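You operate a simulated robot arm through the tools that you are given. There is no shell and no other tool. Be economical: measure what you need, move in short steps, check, and stop when the job is done.

Carry out the task below with a simulated robot arm. There is one attempt and no reset: what you move stays moved.

## Task
Fetch the wooden brush and set it on the top of the white drawer box.
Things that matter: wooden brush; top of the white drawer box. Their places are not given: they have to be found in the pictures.

It is judged by the outcome, as a careful person would: the job done as asked, and still so three seconds after it is handed in. It fails if anything else is knocked over, pushed out of place, dropped, spilled or broken.

## Robot
A 7-joint arm with a two-finger parallel gripper, fixed in place. Base frame: the origin is at the foot of the arm, x ahead of it, y to its left, z up; the work surface is at about z = 0.91. Units: m, rad, N and s.
Its first joint turns from -2.897 to 2.897 rad. Payload 4.4 kg.
Tool frame: the origin (TCP) lies between the finger pads and is the grasp point; the fingertips stand 0.023 m ahead of it; z points along the fingers, y is the line along which they close. The gripper opens to 0.094 m. The fingers are 0.038 m wide and 0.01 m thick; the gripper's body (0.054 by 0.096 m) begins 0.039 m behind the TCP.
Orientation is that of the tool frame in the base frame, as [roll, pitch, yaw] about the fixed x, y, z axes, in that order (R = Rz(yaw) Ry(pitch) Rx(roll)). With the fingers straight down and closing along the base's y, the tool's x points along the base's -x, its y along +y and its z along -z.

## Interface
- The arm moves only by the tool send_rows. Its argument "moves" is a list of rows, each a list of 3 entries, a list of its own where there are three numbers: the shift along the tool's x, y, z in m, then the turn, a rotation vector about the tool's x, y, z in rad, then the gripper command, from -1 (fully open) to 1 (shut), values between in proportion. In form: [[[dx, dy, dz], [rx, ry, rz], claw], ...]. A call has 1 to 8 rows; each row is the pose to reach, as a shift and turn from the pose commanded when the call began, along the tool's axes at that moment. Each row takes 0.2 s and may step no farther than 0.05 m and 0.15 rad from the row before; otherwise, or with a gripper value out of range, the whole call is refused. Where a pose cannot be reached the arm comes as near as it can. A force on the tool above 40 N (or 10 N above the force at the start of the call, whichever is more), or a blocked arm, ends the call early, and 0.2 s more pass. The fingers move at their own pace (about 0.072 m/s each) and stop on an object; they squeeze with about 33 N. The grip force told is the motor's: it shows also when the fingers shut on nothing. Time passes only in rows, and 0.2 s behind the last, so rows that repeat a pose let the fingers close. It gives the time, the measured TCP pose, the force on the tool (base axes), the opening and the grip force at its end, in the units of the frame above (readings bear some noise).
- Cameras (640 x 400 px; columns grow to the right, rows downward): "scene" is fixed at [0.0507, 0.5002, 1.5227]; the picture's right is [-0.66, -0.75, 0.00], its down [-0.35, 0.31, -0.88] and it looks along [0.66, -0.58, -0.47] (base axes); focal length 374 px, centre (320, 200). "wrist" rides on the gripper at [0.086, 0.016, -0.075] in the tool frame; the picture's right is [-0.18, 0.98, 0.00], its down [-0.58, -0.11, -0.81] and it looks along [-0.79, -0.15, 0.59] (tool axes); focal length 243 px, centre (320, 200).
- snapshot(camera): a new picture of that camera. No time passes.
- measure_at(camera, pixels): for up to 12 pixels [column, row] of the newest picture of that camera ("zoom" is the newest enlarged one), the place [x, y, z] in the base frame of the surface seen there, good to about 0.002 m. No time passes.
- zoom(camera, box): a new picture of the part [left, top, right, bottom] of that camera's present view, enlarged. No time passes.
- job_done(): hands the job in; it is judged then, once.

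Go step by step. Measure first, check grasps and placings, and put right what went wrong. The budget is 60 turns and 22 pictures, counting those below and the enlarged ones. Unless the task says otherwise, let go and move clear before handing in, and close with one line.

The tools are called as a command line: name --argument value ..., lists and objects as JSON in quotes. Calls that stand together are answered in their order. send_rows: Moves the arm, as the interface text tells. Its arguments: {"type":"object","properties":{"moves":{"type":"array","items":{"type":"array"}}},"required":["moves"]} The other tools are called the same way: snapshot (camera) takes a picture; measure_at (camera, pixels) gives the place of the surface under pixels of a picture; zoom (camera, box) takes an enlarged picture of a part of a camera's view; job_done () hands the job in.

At the start:

```text
t: 0.0
position: [0.816, -0.0323, 1.1923]
ee_rot: [-3.141, 0.002, 3.139]
ft_force: [-0.4, 0.6, 0.1]
finger_gap: 0.0939
grasp_force: 0.1
```

scene: 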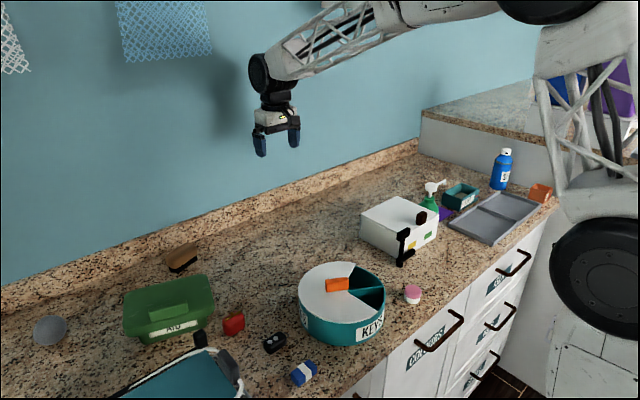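
wrist: 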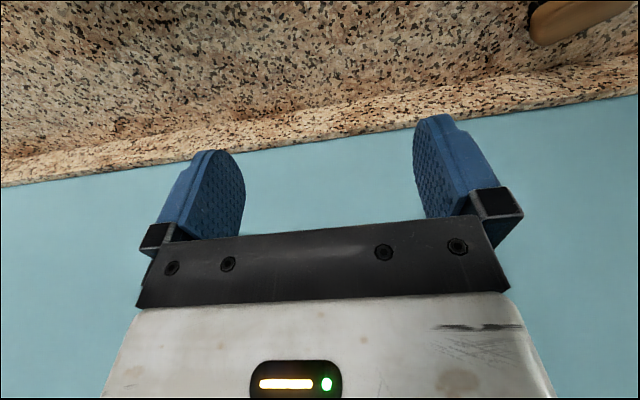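

The brush appears near scene pixel (182,258), and the white drawer box is near (398,225). I'll enlarge both and measure.

zoom --camera "scene" --box '[140, 225, 220, 285]'

measure_at --camera "scene" --pixels '[[168, 262], [182, 254], [196, 248], [182, 266], [172, 240], [200, 285], [398, 200], [365, 212], [400, 228], [436, 208], [420, 216], [390, 212]]'

zoom --camera "scene" --box '[340, 160, 480, 280]'

```text
6.67 times, centred on (180, 255) of scene
```

zoom: 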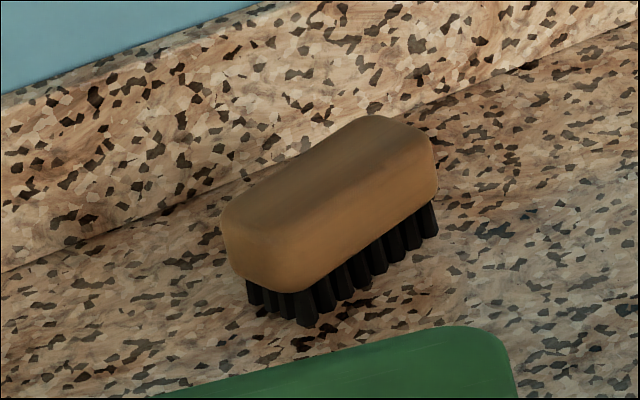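

```text
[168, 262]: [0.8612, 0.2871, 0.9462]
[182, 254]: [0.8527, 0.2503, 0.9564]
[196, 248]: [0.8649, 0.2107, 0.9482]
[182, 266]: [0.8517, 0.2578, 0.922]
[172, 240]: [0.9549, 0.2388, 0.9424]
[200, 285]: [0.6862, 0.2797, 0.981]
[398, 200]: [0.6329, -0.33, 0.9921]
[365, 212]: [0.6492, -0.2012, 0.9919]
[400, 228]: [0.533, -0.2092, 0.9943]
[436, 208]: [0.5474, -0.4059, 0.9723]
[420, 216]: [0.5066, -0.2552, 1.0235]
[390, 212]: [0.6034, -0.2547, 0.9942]
```

```text
3.33 times, centred on (410, 220) of scene
```

zoom: 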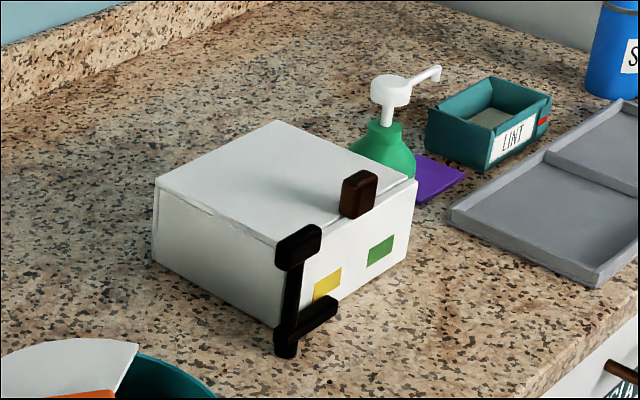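

The box top is at about z=0.993, with handles at its front edge. I'll measure its corners on this zoom, then measure the brush outline on a fresh zoom.

measure_at --camera "zoom" --pixels '[[278, 125], [162, 186], [276, 240], [408, 184], [345, 205], [280, 180], [360, 173], [300, 226], [342, 190]]'

zoom --camera "scene" --box '[140, 225, 220, 285]'

```text
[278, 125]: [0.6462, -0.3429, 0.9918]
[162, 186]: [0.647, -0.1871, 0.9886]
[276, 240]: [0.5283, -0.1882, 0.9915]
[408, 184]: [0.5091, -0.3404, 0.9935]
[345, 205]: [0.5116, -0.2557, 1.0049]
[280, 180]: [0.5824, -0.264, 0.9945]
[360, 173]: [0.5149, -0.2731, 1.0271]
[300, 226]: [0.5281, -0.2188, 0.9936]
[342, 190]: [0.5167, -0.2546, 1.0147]
```

```text
6.67 times, centred on (180, 255) of scene
```

zoom: 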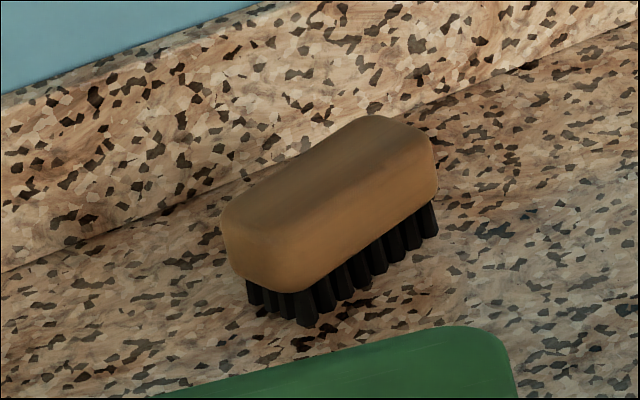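

The box top spans roughly x 0.52–0.65 and y -0.35 to -0.185. Next I'll measure the brush outline.

measure_at --camera "zoom" --pixels '[[226, 212], [265, 245], [365, 122], [425, 145], [225, 245], [285, 285], [435, 180], [325, 180], [300, 160], [345, 205], [305, 315], [300, 200]]'

measure_at --camera "scene" --pixels '[[172, 235], [190, 230], [165, 252], [200, 242], [162, 285], [208, 278], [150, 262]]'

```text
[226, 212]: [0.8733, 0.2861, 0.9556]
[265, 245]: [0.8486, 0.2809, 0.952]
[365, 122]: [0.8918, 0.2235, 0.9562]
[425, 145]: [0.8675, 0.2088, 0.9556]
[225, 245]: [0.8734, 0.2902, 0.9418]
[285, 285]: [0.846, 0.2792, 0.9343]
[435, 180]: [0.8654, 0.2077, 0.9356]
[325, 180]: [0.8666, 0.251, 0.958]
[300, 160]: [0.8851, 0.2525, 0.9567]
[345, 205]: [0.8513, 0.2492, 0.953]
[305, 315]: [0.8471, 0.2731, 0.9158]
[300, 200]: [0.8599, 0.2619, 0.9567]
```

```text
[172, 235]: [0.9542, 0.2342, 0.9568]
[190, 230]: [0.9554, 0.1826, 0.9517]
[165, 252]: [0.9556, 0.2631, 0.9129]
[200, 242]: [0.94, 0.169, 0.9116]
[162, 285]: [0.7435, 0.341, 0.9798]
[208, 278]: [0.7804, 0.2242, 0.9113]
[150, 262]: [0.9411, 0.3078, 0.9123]
```

The brush's long axis is about 14° off the y axis. Its centre is near (0.869, 0.248), its top is at 0.957, and it is about 4 cm wide. I'll move above it while turning the tool, staying high, with the fingers partly open so they clear the green bin.

send_rows --moves '[[[-0.007, 0.035, 0], [0, 0, 0.14], -0.35], [[-0.0135, 0.07, 0], [0, 0, 0.28], -0.35], [[-0.02, 0.105, 0], [0, 0, 0.42], -0.35], [[-0.0265, 0.14, 0], [0, 0, 0.56], -0.35], [[-0.033, 0.175, 0], [0, 0, 0.7], -0.35], [[-0.04, 0.21, 0], [0, 0, 0.84], -0.35], [[-0.0465, 0.245, 0], [0, 0, 0.98], -0.35], [[-0.053, 0.28, 0], [0, 0, 1.12], -0.35]]'

measure_at --camera "scene" --pixels '[[196, 275], [180, 279], [206, 278]]'

```text
t: 1.8
position: [0.869, 0.2477, 1.1911]
ee_rot: [3.141, 0.001, 2.017]
ft_force: [0.2, -0.3, 0.5]
finger_gap: 0.0633
grasp_force: 0.0
```

```text
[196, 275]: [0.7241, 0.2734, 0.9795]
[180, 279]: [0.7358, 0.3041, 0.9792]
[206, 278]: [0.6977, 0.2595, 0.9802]
```

The arm is over the brush, and the bin rim at x≈0.74 is well clear. I'll finish the turn and descend to z≈1.05.

send_rows --moves '[[[0, 0, 0.045], [0, 0, 0.1], -0.35], [[0, 0, 0.09], [0, 0, 0.206], -0.35], [[0, 0, 0.14], [0, 0, 0.206], -0.35]]'

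snapshot --camera "wrist"

zoom --camera "scene" --box '[110, 175, 250, 285]'

```text
t: 2.6
position: [0.8702, 0.2478, 1.0528]
ee_rot: [3.138, 0.001, 1.813]
ft_force: [-1.0, -0.6, 0.6]
finger_gap: 0.0637
grasp_force: 0.0
```

```text
16 pictures are left
```

wrist: 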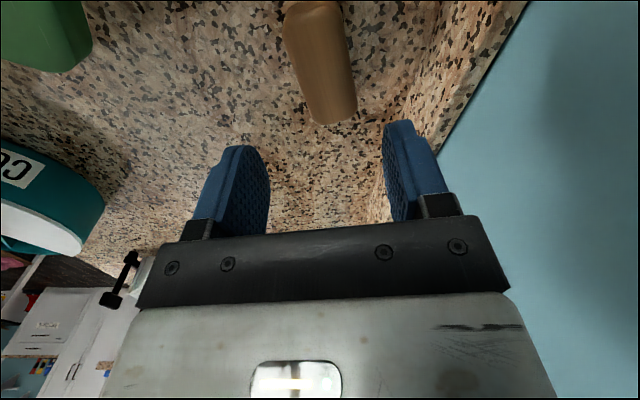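

```text
3.64 times, centred on (180, 230) of scene
```

zoom: 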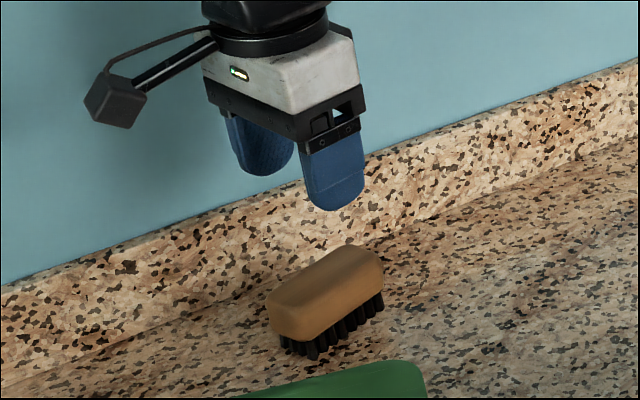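

The brush is visible between the fingers at wrist (320,60). I'll measure its edges to check the centring and the angle.

measure_at --camera "wrist" --pixels '[[288, 20], [340, 20], [300, 65], [350, 65], [310, 110], [354, 100], [318, 40], [335, 118]]'

```text
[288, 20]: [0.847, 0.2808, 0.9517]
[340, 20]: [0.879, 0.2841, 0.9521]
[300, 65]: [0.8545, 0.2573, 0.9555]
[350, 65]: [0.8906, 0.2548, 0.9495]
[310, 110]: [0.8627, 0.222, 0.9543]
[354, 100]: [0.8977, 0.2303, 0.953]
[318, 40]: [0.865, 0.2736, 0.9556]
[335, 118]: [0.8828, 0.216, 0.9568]
```

The brush centre is at about x=0.873, y=0.249, and its tilt is about 16°. I'll shift 3 mm, make a small turn, descend to z=0.943 and close.

send_rows --moves '[[[0, 0.003, 0.04], [0, 0, -0.03], -0.35], [[0, 0.003, 0.075], [0, 0, -0.03], -0.35], [[0, 0.003, 0.1], [0, 0, -0.03], -0.35], [[0, 0.003, 0.11], [0, 0, -0.03], -0.35], [[0, 0.003, 0.11], [0, 0, -0.03], 0.5], [[0, 0.003, 0.11], [0, 0, -0.03], 1], [[0, 0.003, 0.11], [0, 0, -0.03], 1], [[0, 0.003, 0.11], [0, 0, -0.03], 1]]'

```text
t: 4.4
position: [0.8716, 0.248, 0.9427]
ee_rot: [3.141, 0.003, 1.845]
ft_force: [-0.3, 0.5, 0.5]
finger_gap: 0.0393
grasp_force: 32.4
```

The fingers stopped at a gap of 0.039 with 32 N of grip, so the brush is held. I'll lift it straight up.

send_rows --moves '[[[0, 0, -0.03], [0, 0, 0], 1], [[0, 0, -0.07], [0, 0, 0], 1], [[0, 0, -0.11], [0, 0, 0], 1], [[0, 0, -0.15], [0, 0, 0], 1], [[0, 0, -0.19], [0, 0, 0], 1]]'

snapshot --camera "scene"

```text
t: 5.6
position: [0.8712, 0.2472, 1.1311]
ee_rot: [3.14, 0.002, 1.845]
ft_force: [-0.7, 0.0, 0.5]
finger_gap: 0.0
grasp_force: 33.2
```

```text
14 pictures are left
```

scene: 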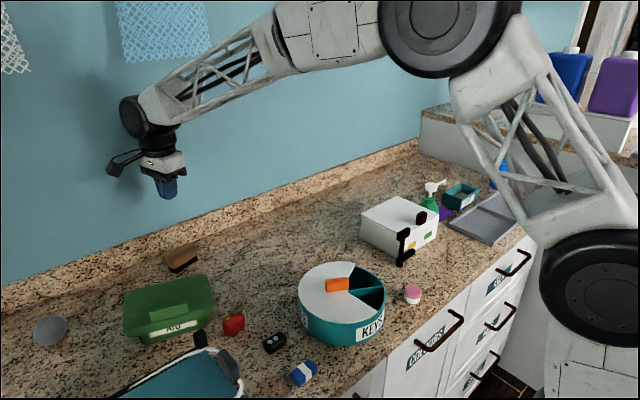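

The gap is now 0, so the brush slipped out and was left on the counter at about (182,258). I'll look closely at it.

zoom --camera "scene" --box '[140, 225, 220, 285]'

snapshot --camera "wrist"

measure_at --camera "zoom" --pixels '[[226, 212], [365, 122], [425, 145], [225, 245], [285, 285], [435, 180], [300, 160], [345, 205], [345, 225], [345, 245], [305, 315], [345, 260]]'

```text
6.67 times, centred on (180, 255) of scene
```

zoom: 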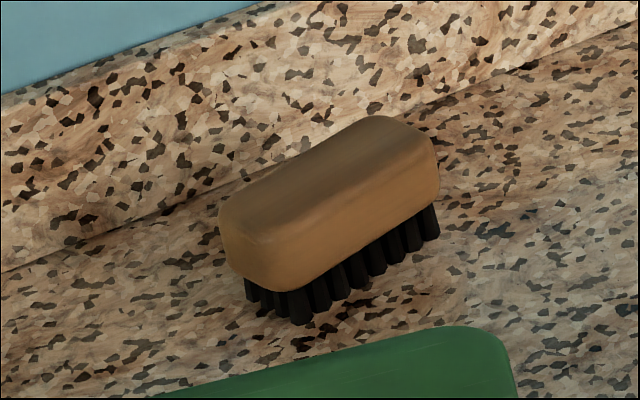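

```text
12 pictures are left
```

wrist: 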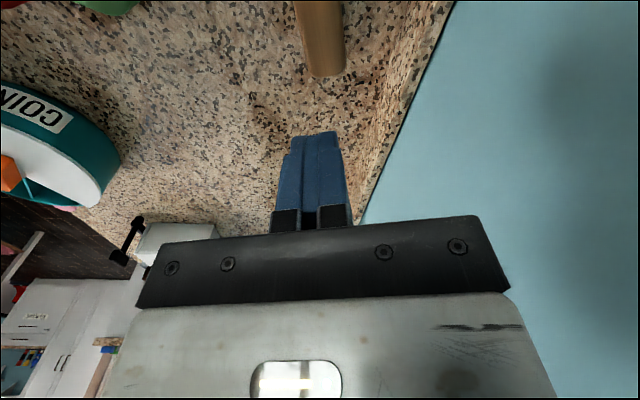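

```text
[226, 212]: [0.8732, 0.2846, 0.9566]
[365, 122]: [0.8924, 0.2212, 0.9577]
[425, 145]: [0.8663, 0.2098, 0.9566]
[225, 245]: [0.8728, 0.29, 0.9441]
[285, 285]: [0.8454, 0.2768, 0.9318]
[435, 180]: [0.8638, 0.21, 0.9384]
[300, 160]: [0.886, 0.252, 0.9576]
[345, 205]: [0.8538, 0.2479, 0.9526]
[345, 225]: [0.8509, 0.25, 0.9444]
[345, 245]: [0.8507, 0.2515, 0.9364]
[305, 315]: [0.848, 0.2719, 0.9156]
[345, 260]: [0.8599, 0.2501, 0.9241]
```

The brush is upright and hasn't moved, so it slid out of the grip during a fairly quick lift. I'll grip about 5 mm lower, with the tips just above the counter, and then lift slowly.

send_rows --moves '[[[0, 0, 0], [0, 0, 0], -0.35], [[0, 0, 0.02], [0, 0, 0], -0.35], [[0, 0, 0.06], [0, 0, 0], -0.35], [[0, 0, 0.1], [0, 0, 0], -0.35], [[0, 0, 0.14], [0, 0, 0], -0.35], [[0, 0, 0.17], [0, 0, 0], -0.35], [[0, 0, 0.188], [0, 0, 0], -0.35], [[0, 0, 0.195], [0, 0, 0], -0.35]]'

send_rows --moves '[[[0, 0, 0], [0, 0, 0], 1], [[0, 0, 0], [0, 0, 0], 1], [[0, 0, 0], [0, 0, 0], 1], [[0, 0, 0], [0, 0, 0], 1], [[0, 0, 0], [0, 0, 0], 1], [[0, 0, 0], [0, 0, 0], 1]]'

zoom --camera "scene" --box '[130, 205, 230, 285]'

```text
t: 7.4
position: [0.8721, 0.2489, 0.9357]
ee_rot: [3.141, -0.001, 1.842]
ft_force: [0.2, -0.7, 0.2]
finger_gap: 0.0635
grasp_force: 0.0
```

```text
t: 8.8
position: [0.8724, 0.2483, 0.9363]
ee_rot: [3.141, 0.002, 1.843]
ft_force: [0.1, 0.7, -0.2]
finger_gap: 0.0392
grasp_force: 33.0
```

```text
5.00 times, centred on (180, 245) of scene
```

zoom: 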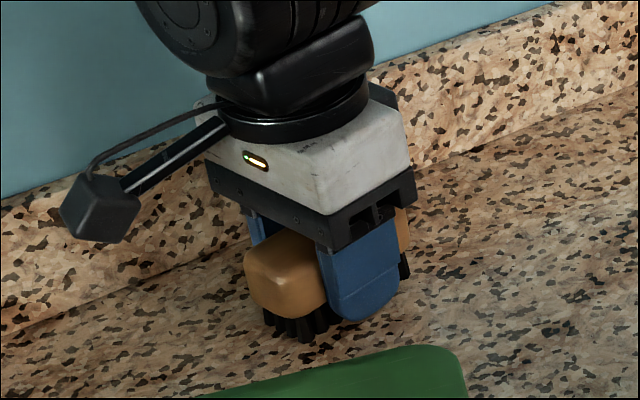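

The grip is good, with the finger covering the full wood side at zoom (365,270). Now a slow lift of 4 mm per row, to check whether it slips.

send_rows --moves '[[[0, 0, -0.001], [0, 0, 0], 1], [[0, 0, -0.003], [0, 0, 0], 1], [[0, 0, -0.006], [0, 0, 0], 1], [[0, 0, -0.01], [0, 0, 0], 1], [[0, 0, -0.014], [0, 0, 0], 1], [[0, 0, -0.018], [0, 0, 0], 1], [[0, 0, -0.021], [0, 0, 0], 1], [[0, 0, -0.022], [0, 0, 0], 1]]'

zoom --camera "scene" --box '[130, 205, 230, 285]'

```text
t: 10.6
position: [0.8722, 0.249, 0.9593]
ee_rot: [3.14, 0.003, 1.843]
ft_force: [0.4, 0.3, -0.5]
finger_gap: 0.0395
grasp_force: 32.9
```

```text
5.00 times, centred on (180, 245) of scene
```

zoom: 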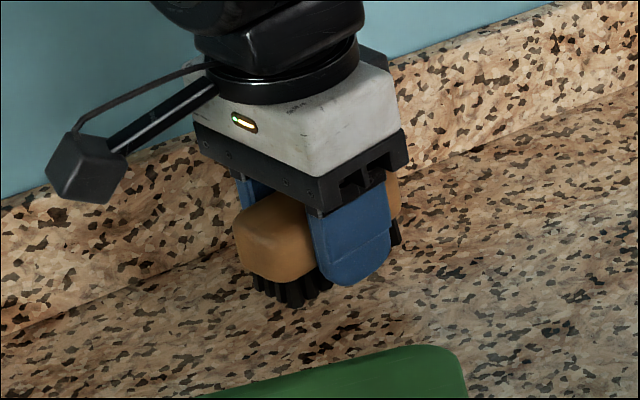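

The brush seems to have risen with the gripper. I'll confirm by measuring its end face and bristle tips.

measure_at --camera "zoom" --pixels '[[270, 210], [270, 270], [290, 300], [290, 250]]'

send_rows --moves '[[[0, 0, -0.002], [0, 0, 0], 1], [[0, 0, -0.006], [0, 0, 0], 1], [[0, 0, -0.011], [0, 0, 0], 1], [[0, 0, -0.017], [0, 0, 0], 1], [[0, 0, -0.023], [0, 0, 0], 1], [[0, 0, -0.029], [0, 0, 0], 1], [[0, 0, -0.035], [0, 0, 0], 1], [[0, 0, -0.039], [0, 0, 0], 1]]'

```text
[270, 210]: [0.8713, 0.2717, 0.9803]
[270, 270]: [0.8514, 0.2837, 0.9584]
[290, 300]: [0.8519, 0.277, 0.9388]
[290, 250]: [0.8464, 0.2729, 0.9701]
```

```text
t: 12.4
position: [0.8737, 0.2478, 0.9966]
ee_rot: [3.14, 0.003, 1.844]
ft_force: [-0.6, -0.7, -0.5]
finger_gap: 0.0397
grasp_force: 33.0
```

It's held (gap 0.040) and rising cleanly. I'll keep lifting at moderate speed to about z=1.12.

send_rows --moves '[[[0, 0, -0.006], [0, 0, 0], 1], [[0, 0, -0.02], [0, 0, 0], 1], [[0, 0, -0.038], [0, 0, 0], 1], [[0, 0, -0.056], [0, 0, 0], 1], [[0, 0, -0.074], [0, 0, 0], 1], [[0, 0, -0.094], [0, 0, 0], 1], [[0, 0, -0.112], [0, 0, 0], 1], [[0, 0, -0.122], [0, 0, 0], 1]]'

snapshot --camera "scene"

```text
t: 14.2
position: [0.8723, 0.2504, 1.1207]
ee_rot: [3.141, 0.002, 1.842]
ft_force: [0.6, -0.3, -0.7]
finger_gap: 0.0394
grasp_force: 32.8
```

```text
9 pictures are left
```

scene: 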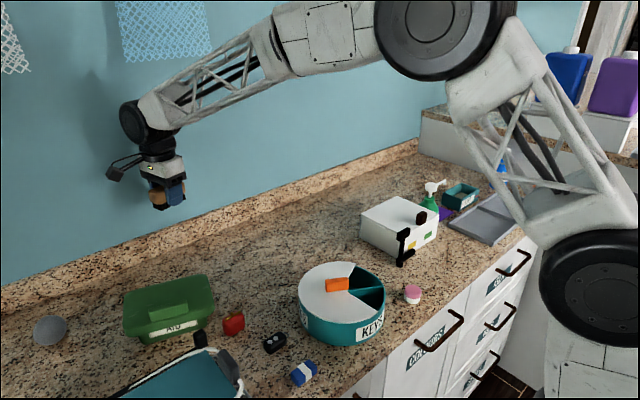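

The brush is held at about (165,195). I'll carry it toward a point above the box centre (0.588, -0.262) in smooth segments.

send_rows --moves '[[[-0.0041, -0.0041, 0], [0, 0, 0], 1], [[-0.0166, -0.0165, 0], [0, 0, 0], 1], [[-0.0373, -0.037, 0], [0, 0, 0], 1], [[-0.0608, -0.0604, 0], [0, 0, 0], 1], [[-0.0857, -0.0851, 0], [0, 0, 0], 1], [[-0.1092, -0.1084, 0], [0, 0, 0], 1], [[-0.1285, -0.1276, 0], [0, 0, 0], 1], [[-0.1382, -0.1372, 0], [0, 0, 0], 1]]'

send_rows --moves '[[[-0.0041, -0.0041, 0], [0, 0, 0], 1], [[-0.0166, -0.0165, 0], [0, 0, 0], 1], [[-0.0373, -0.037, 0], [0, 0, 0], 1], [[-0.0608, -0.0604, 0], [0, 0, 0], 1], [[-0.0857, -0.0851, 0], [0, 0, 0], 1], [[-0.1092, -0.1084, 0], [0, 0, 0], 1], [[-0.1285, -0.1276, 0], [0, 0, 0], 1], [[-0.1382, -0.1372, 0], [0, 0, 0], 1]]'

send_rows --moves '[[[-0.0041, -0.0041, 0], [0, 0, 0], 1], [[-0.0166, -0.0165, 0], [0, 0, 0], 1], [[-0.0373, -0.037, 0], [0, 0, 0], 1], [[-0.0608, -0.0604, 0], [0, 0, 0], 1], [[-0.0857, -0.0851, 0], [0, 0, 0], 1], [[-0.1092, -0.1084, 0], [0, 0, 0], 1], [[-0.1285, -0.1276, 0], [0, 0, 0], 1], [[-0.1382, -0.1372, 0], [0, 0, 0], 1]]'

snapshot --camera "scene"

```text
t: 16.0
position: [0.7759, 0.0781, 1.1209]
ee_rot: [3.141, 0.001, 1.845]
ft_force: [-0.3, 0.3, -1.2]
finger_gap: 0.0396
grasp_force: 33.1
```

```text
t: 17.8
position: [0.6816, -0.0923, 1.121]
ee_rot: [3.14, 0.001, 1.844]
ft_force: [0.2, 0.1, -0.7]
finger_gap: 0.0394
grasp_force: 33.0
```

```text
t: 19.6
position: [0.5873, -0.2612, 1.1219]
ee_rot: [3.139, 0.002, 1.845]
ft_force: [0.8, -0.8, -0.7]
finger_gap: 0.0393
grasp_force: 33.4
```

```text
8 pictures are left
```

scene: 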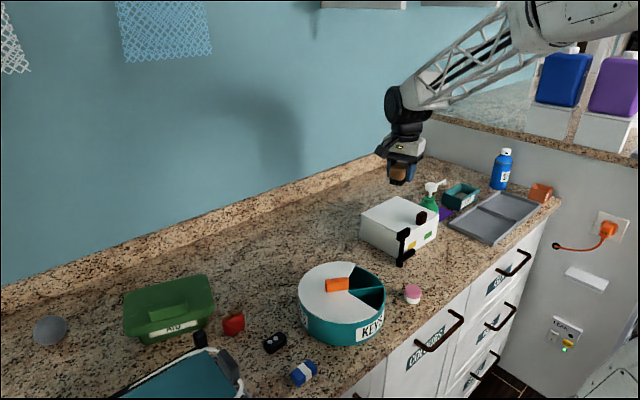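

The brush is above the box. Before descending I'll check the bristle bottom and the height of the pump bottle.

zoom --camera "scene" --box '[360, 130, 460, 210]'

measure_at --camera "scene" --pixels '[[432, 186], [442, 182], [428, 186], [397, 173], [396, 182]]'

```text
5.00 times, centred on (410, 170) of scene
```

zoom: 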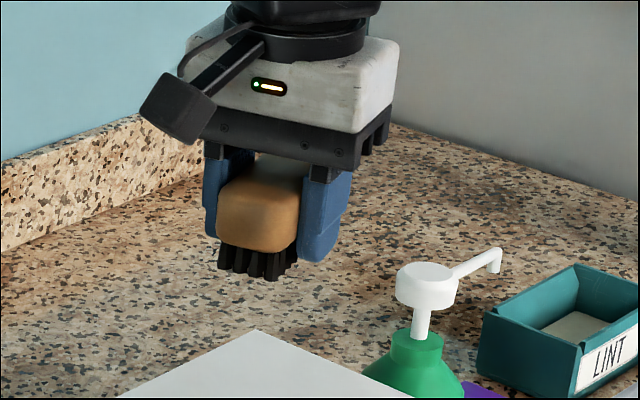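

```text
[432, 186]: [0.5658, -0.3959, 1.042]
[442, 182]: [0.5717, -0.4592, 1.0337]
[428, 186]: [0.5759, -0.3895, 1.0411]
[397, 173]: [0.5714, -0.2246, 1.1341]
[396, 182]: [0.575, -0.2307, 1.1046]
```

The brush hangs level, and the pump head (y≈-0.39, top 1.045) is clear of the gripper. I'll descend to about 1.030.

send_rows --moves '[[[0, 0, 0.004], [0, 0, 0], 1], [[0, 0, 0.016], [0, 0, 0], 1], [[0, 0, 0.032], [0, 0, 0], 1], [[0, 0, 0.049], [0, 0, 0], 1], [[0, 0, 0.066], [0, 0, 0], 1], [[0, 0, 0.079], [0, 0, 0], 1], [[0, 0, 0.087], [0, 0, 0], 1], [[0, 0, 0.09], [0, 0, 0], 1]]'

zoom --camera "scene" --box '[350, 150, 450, 270]'

```text
t: 21.4
position: [0.588, -0.2609, 1.0307]
ee_rot: [3.14, 0.004, 1.845]
ft_force: [0.3, 0.2, -1.7]
finger_gap: 0.0393
grasp_force: 32.9
```

```text
3.33 times, centred on (400, 210) of scene
```

zoom: 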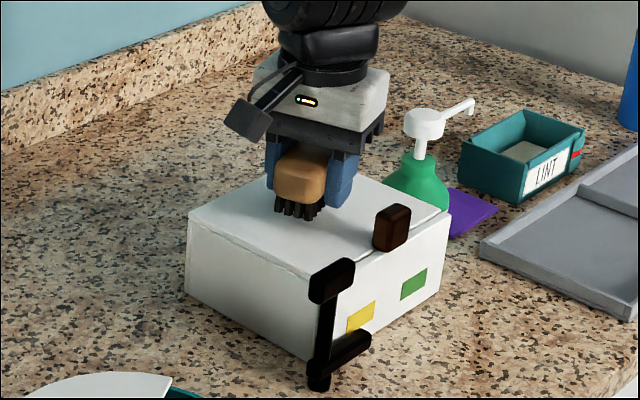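

The brush is just above the middle of the box. I'll measure the bristle tips and lower in 1.5 mm steps while watching the force.

measure_at --camera "zoom" --pixels '[[290, 213], [305, 218], [318, 210], [300, 235]]'

send_rows --moves '[[[0, 0, 0.0015], [0, 0, 0], 1], [[0, 0, 0.003], [0, 0, 0], 1], [[0, 0, 0.0045], [0, 0, 0], 1], [[0, 0, 0.006], [0, 0, 0], 1], [[0, 0, 0.0075], [0, 0, 0], 1]]'

```text
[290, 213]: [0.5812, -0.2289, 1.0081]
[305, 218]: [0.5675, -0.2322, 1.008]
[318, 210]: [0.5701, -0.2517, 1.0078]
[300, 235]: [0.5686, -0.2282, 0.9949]
```

```text
t: 22.6
position: [0.5872, -0.2609, 1.0232]
ee_rot: [3.142, 0.002, 1.842]
ft_force: [-0.1, 0.0, -0.2]
finger_gap: 0.0393
grasp_force: 33.2
```

The bristles should touch at TCP z≈1.018, and there's no contact yet at 1.023. I'll lower about 5 mm more.

send_rows --moves '[[[0, 0, 0.0015], [0, 0, 0], 1], [[0, 0, 0.003], [0, 0, 0], 1], [[0, 0, 0.004], [0, 0, 0], 1], [[0, 0, 0.005], [0, 0, 0], 1]]'

```text
t: 23.6
position: [0.5878, -0.2613, 1.0178]
ee_rot: [3.139, 0.004, 1.843]
ft_force: [-2.8, -0.5, 16.7]
finger_gap: 0.0396
grasp_force: 33.1
```

The 17 N upward force shows the brush is resting on the box top. I'll open the fingers gently in place, then rise.

send_rows --moves '[[[0, 0, -0.001], [0, 0, 0], 0.1], [[0, 0, -0.001], [0, 0, 0], -0.2], [[0, 0, -0.001], [0, 0, 0], -0.35], [[0, 0, -0.001], [0, 0, 0], -0.35]]'

send_rows --moves '[[[0, 0, -0.01], [0, 0, 0], -0.35], [[0, 0, -0.03], [0, 0, 0], -0.35], [[0, 0, -0.06], [0, 0, 0], -0.35], [[0, 0, -0.1], [0, 0, 0], -0.35], [[0, 0, -0.14], [0, 0, 0], -0.35], [[0, 0, -0.17], [0, 0, 0], -0.35]]'

zoom --camera "scene" --box '[340, 150, 480, 270]'

snapshot --camera "scene"

```text
t: 24.6
position: [0.5887, -0.2618, 1.0189]
ee_rot: [3.14, 0.002, 1.843]
ft_force: [-0.1, 0.2, -0.1]
finger_gap: 0.0633
grasp_force: 0.0
```

```text
t: 26.0
position: [0.586, -0.2623, 1.1878]
ee_rot: [3.141, 0.001, 1.843]
ft_force: [-1.1, -0.6, -0.9]
finger_gap: 0.0633
grasp_force: 0.0
```

```text
3.33 times, centred on (410, 210) of scene
```

zoom: 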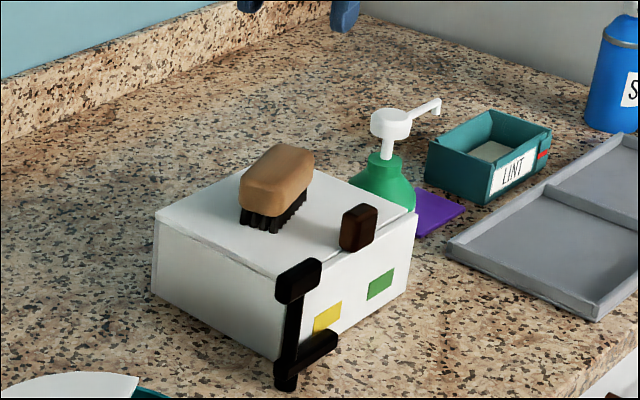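

```text
4 pictures are left
```

scene: 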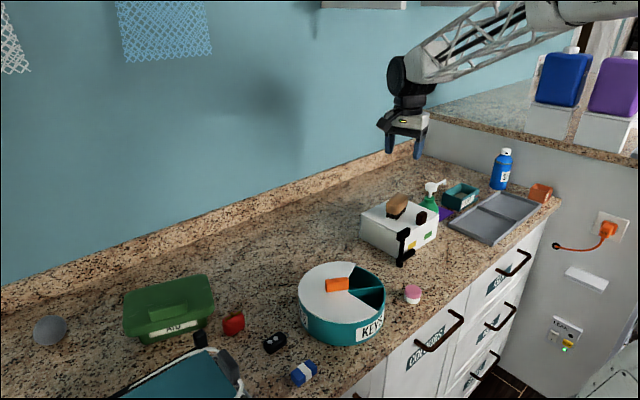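

The brush sits upright on the box top at about (397,205), the gripper is clear above it, and nothing else has moved. I'm handing in.

job_done

```text
The job is handed in.
```

The wooden brush is standing upright on its bristles near the middle of the white drawer box's top. The first lift slipped and left the brush where it was; a lower grip and slower lift worked. The gripper has let go and moved clear, and the last picture shows nothing else out of place.
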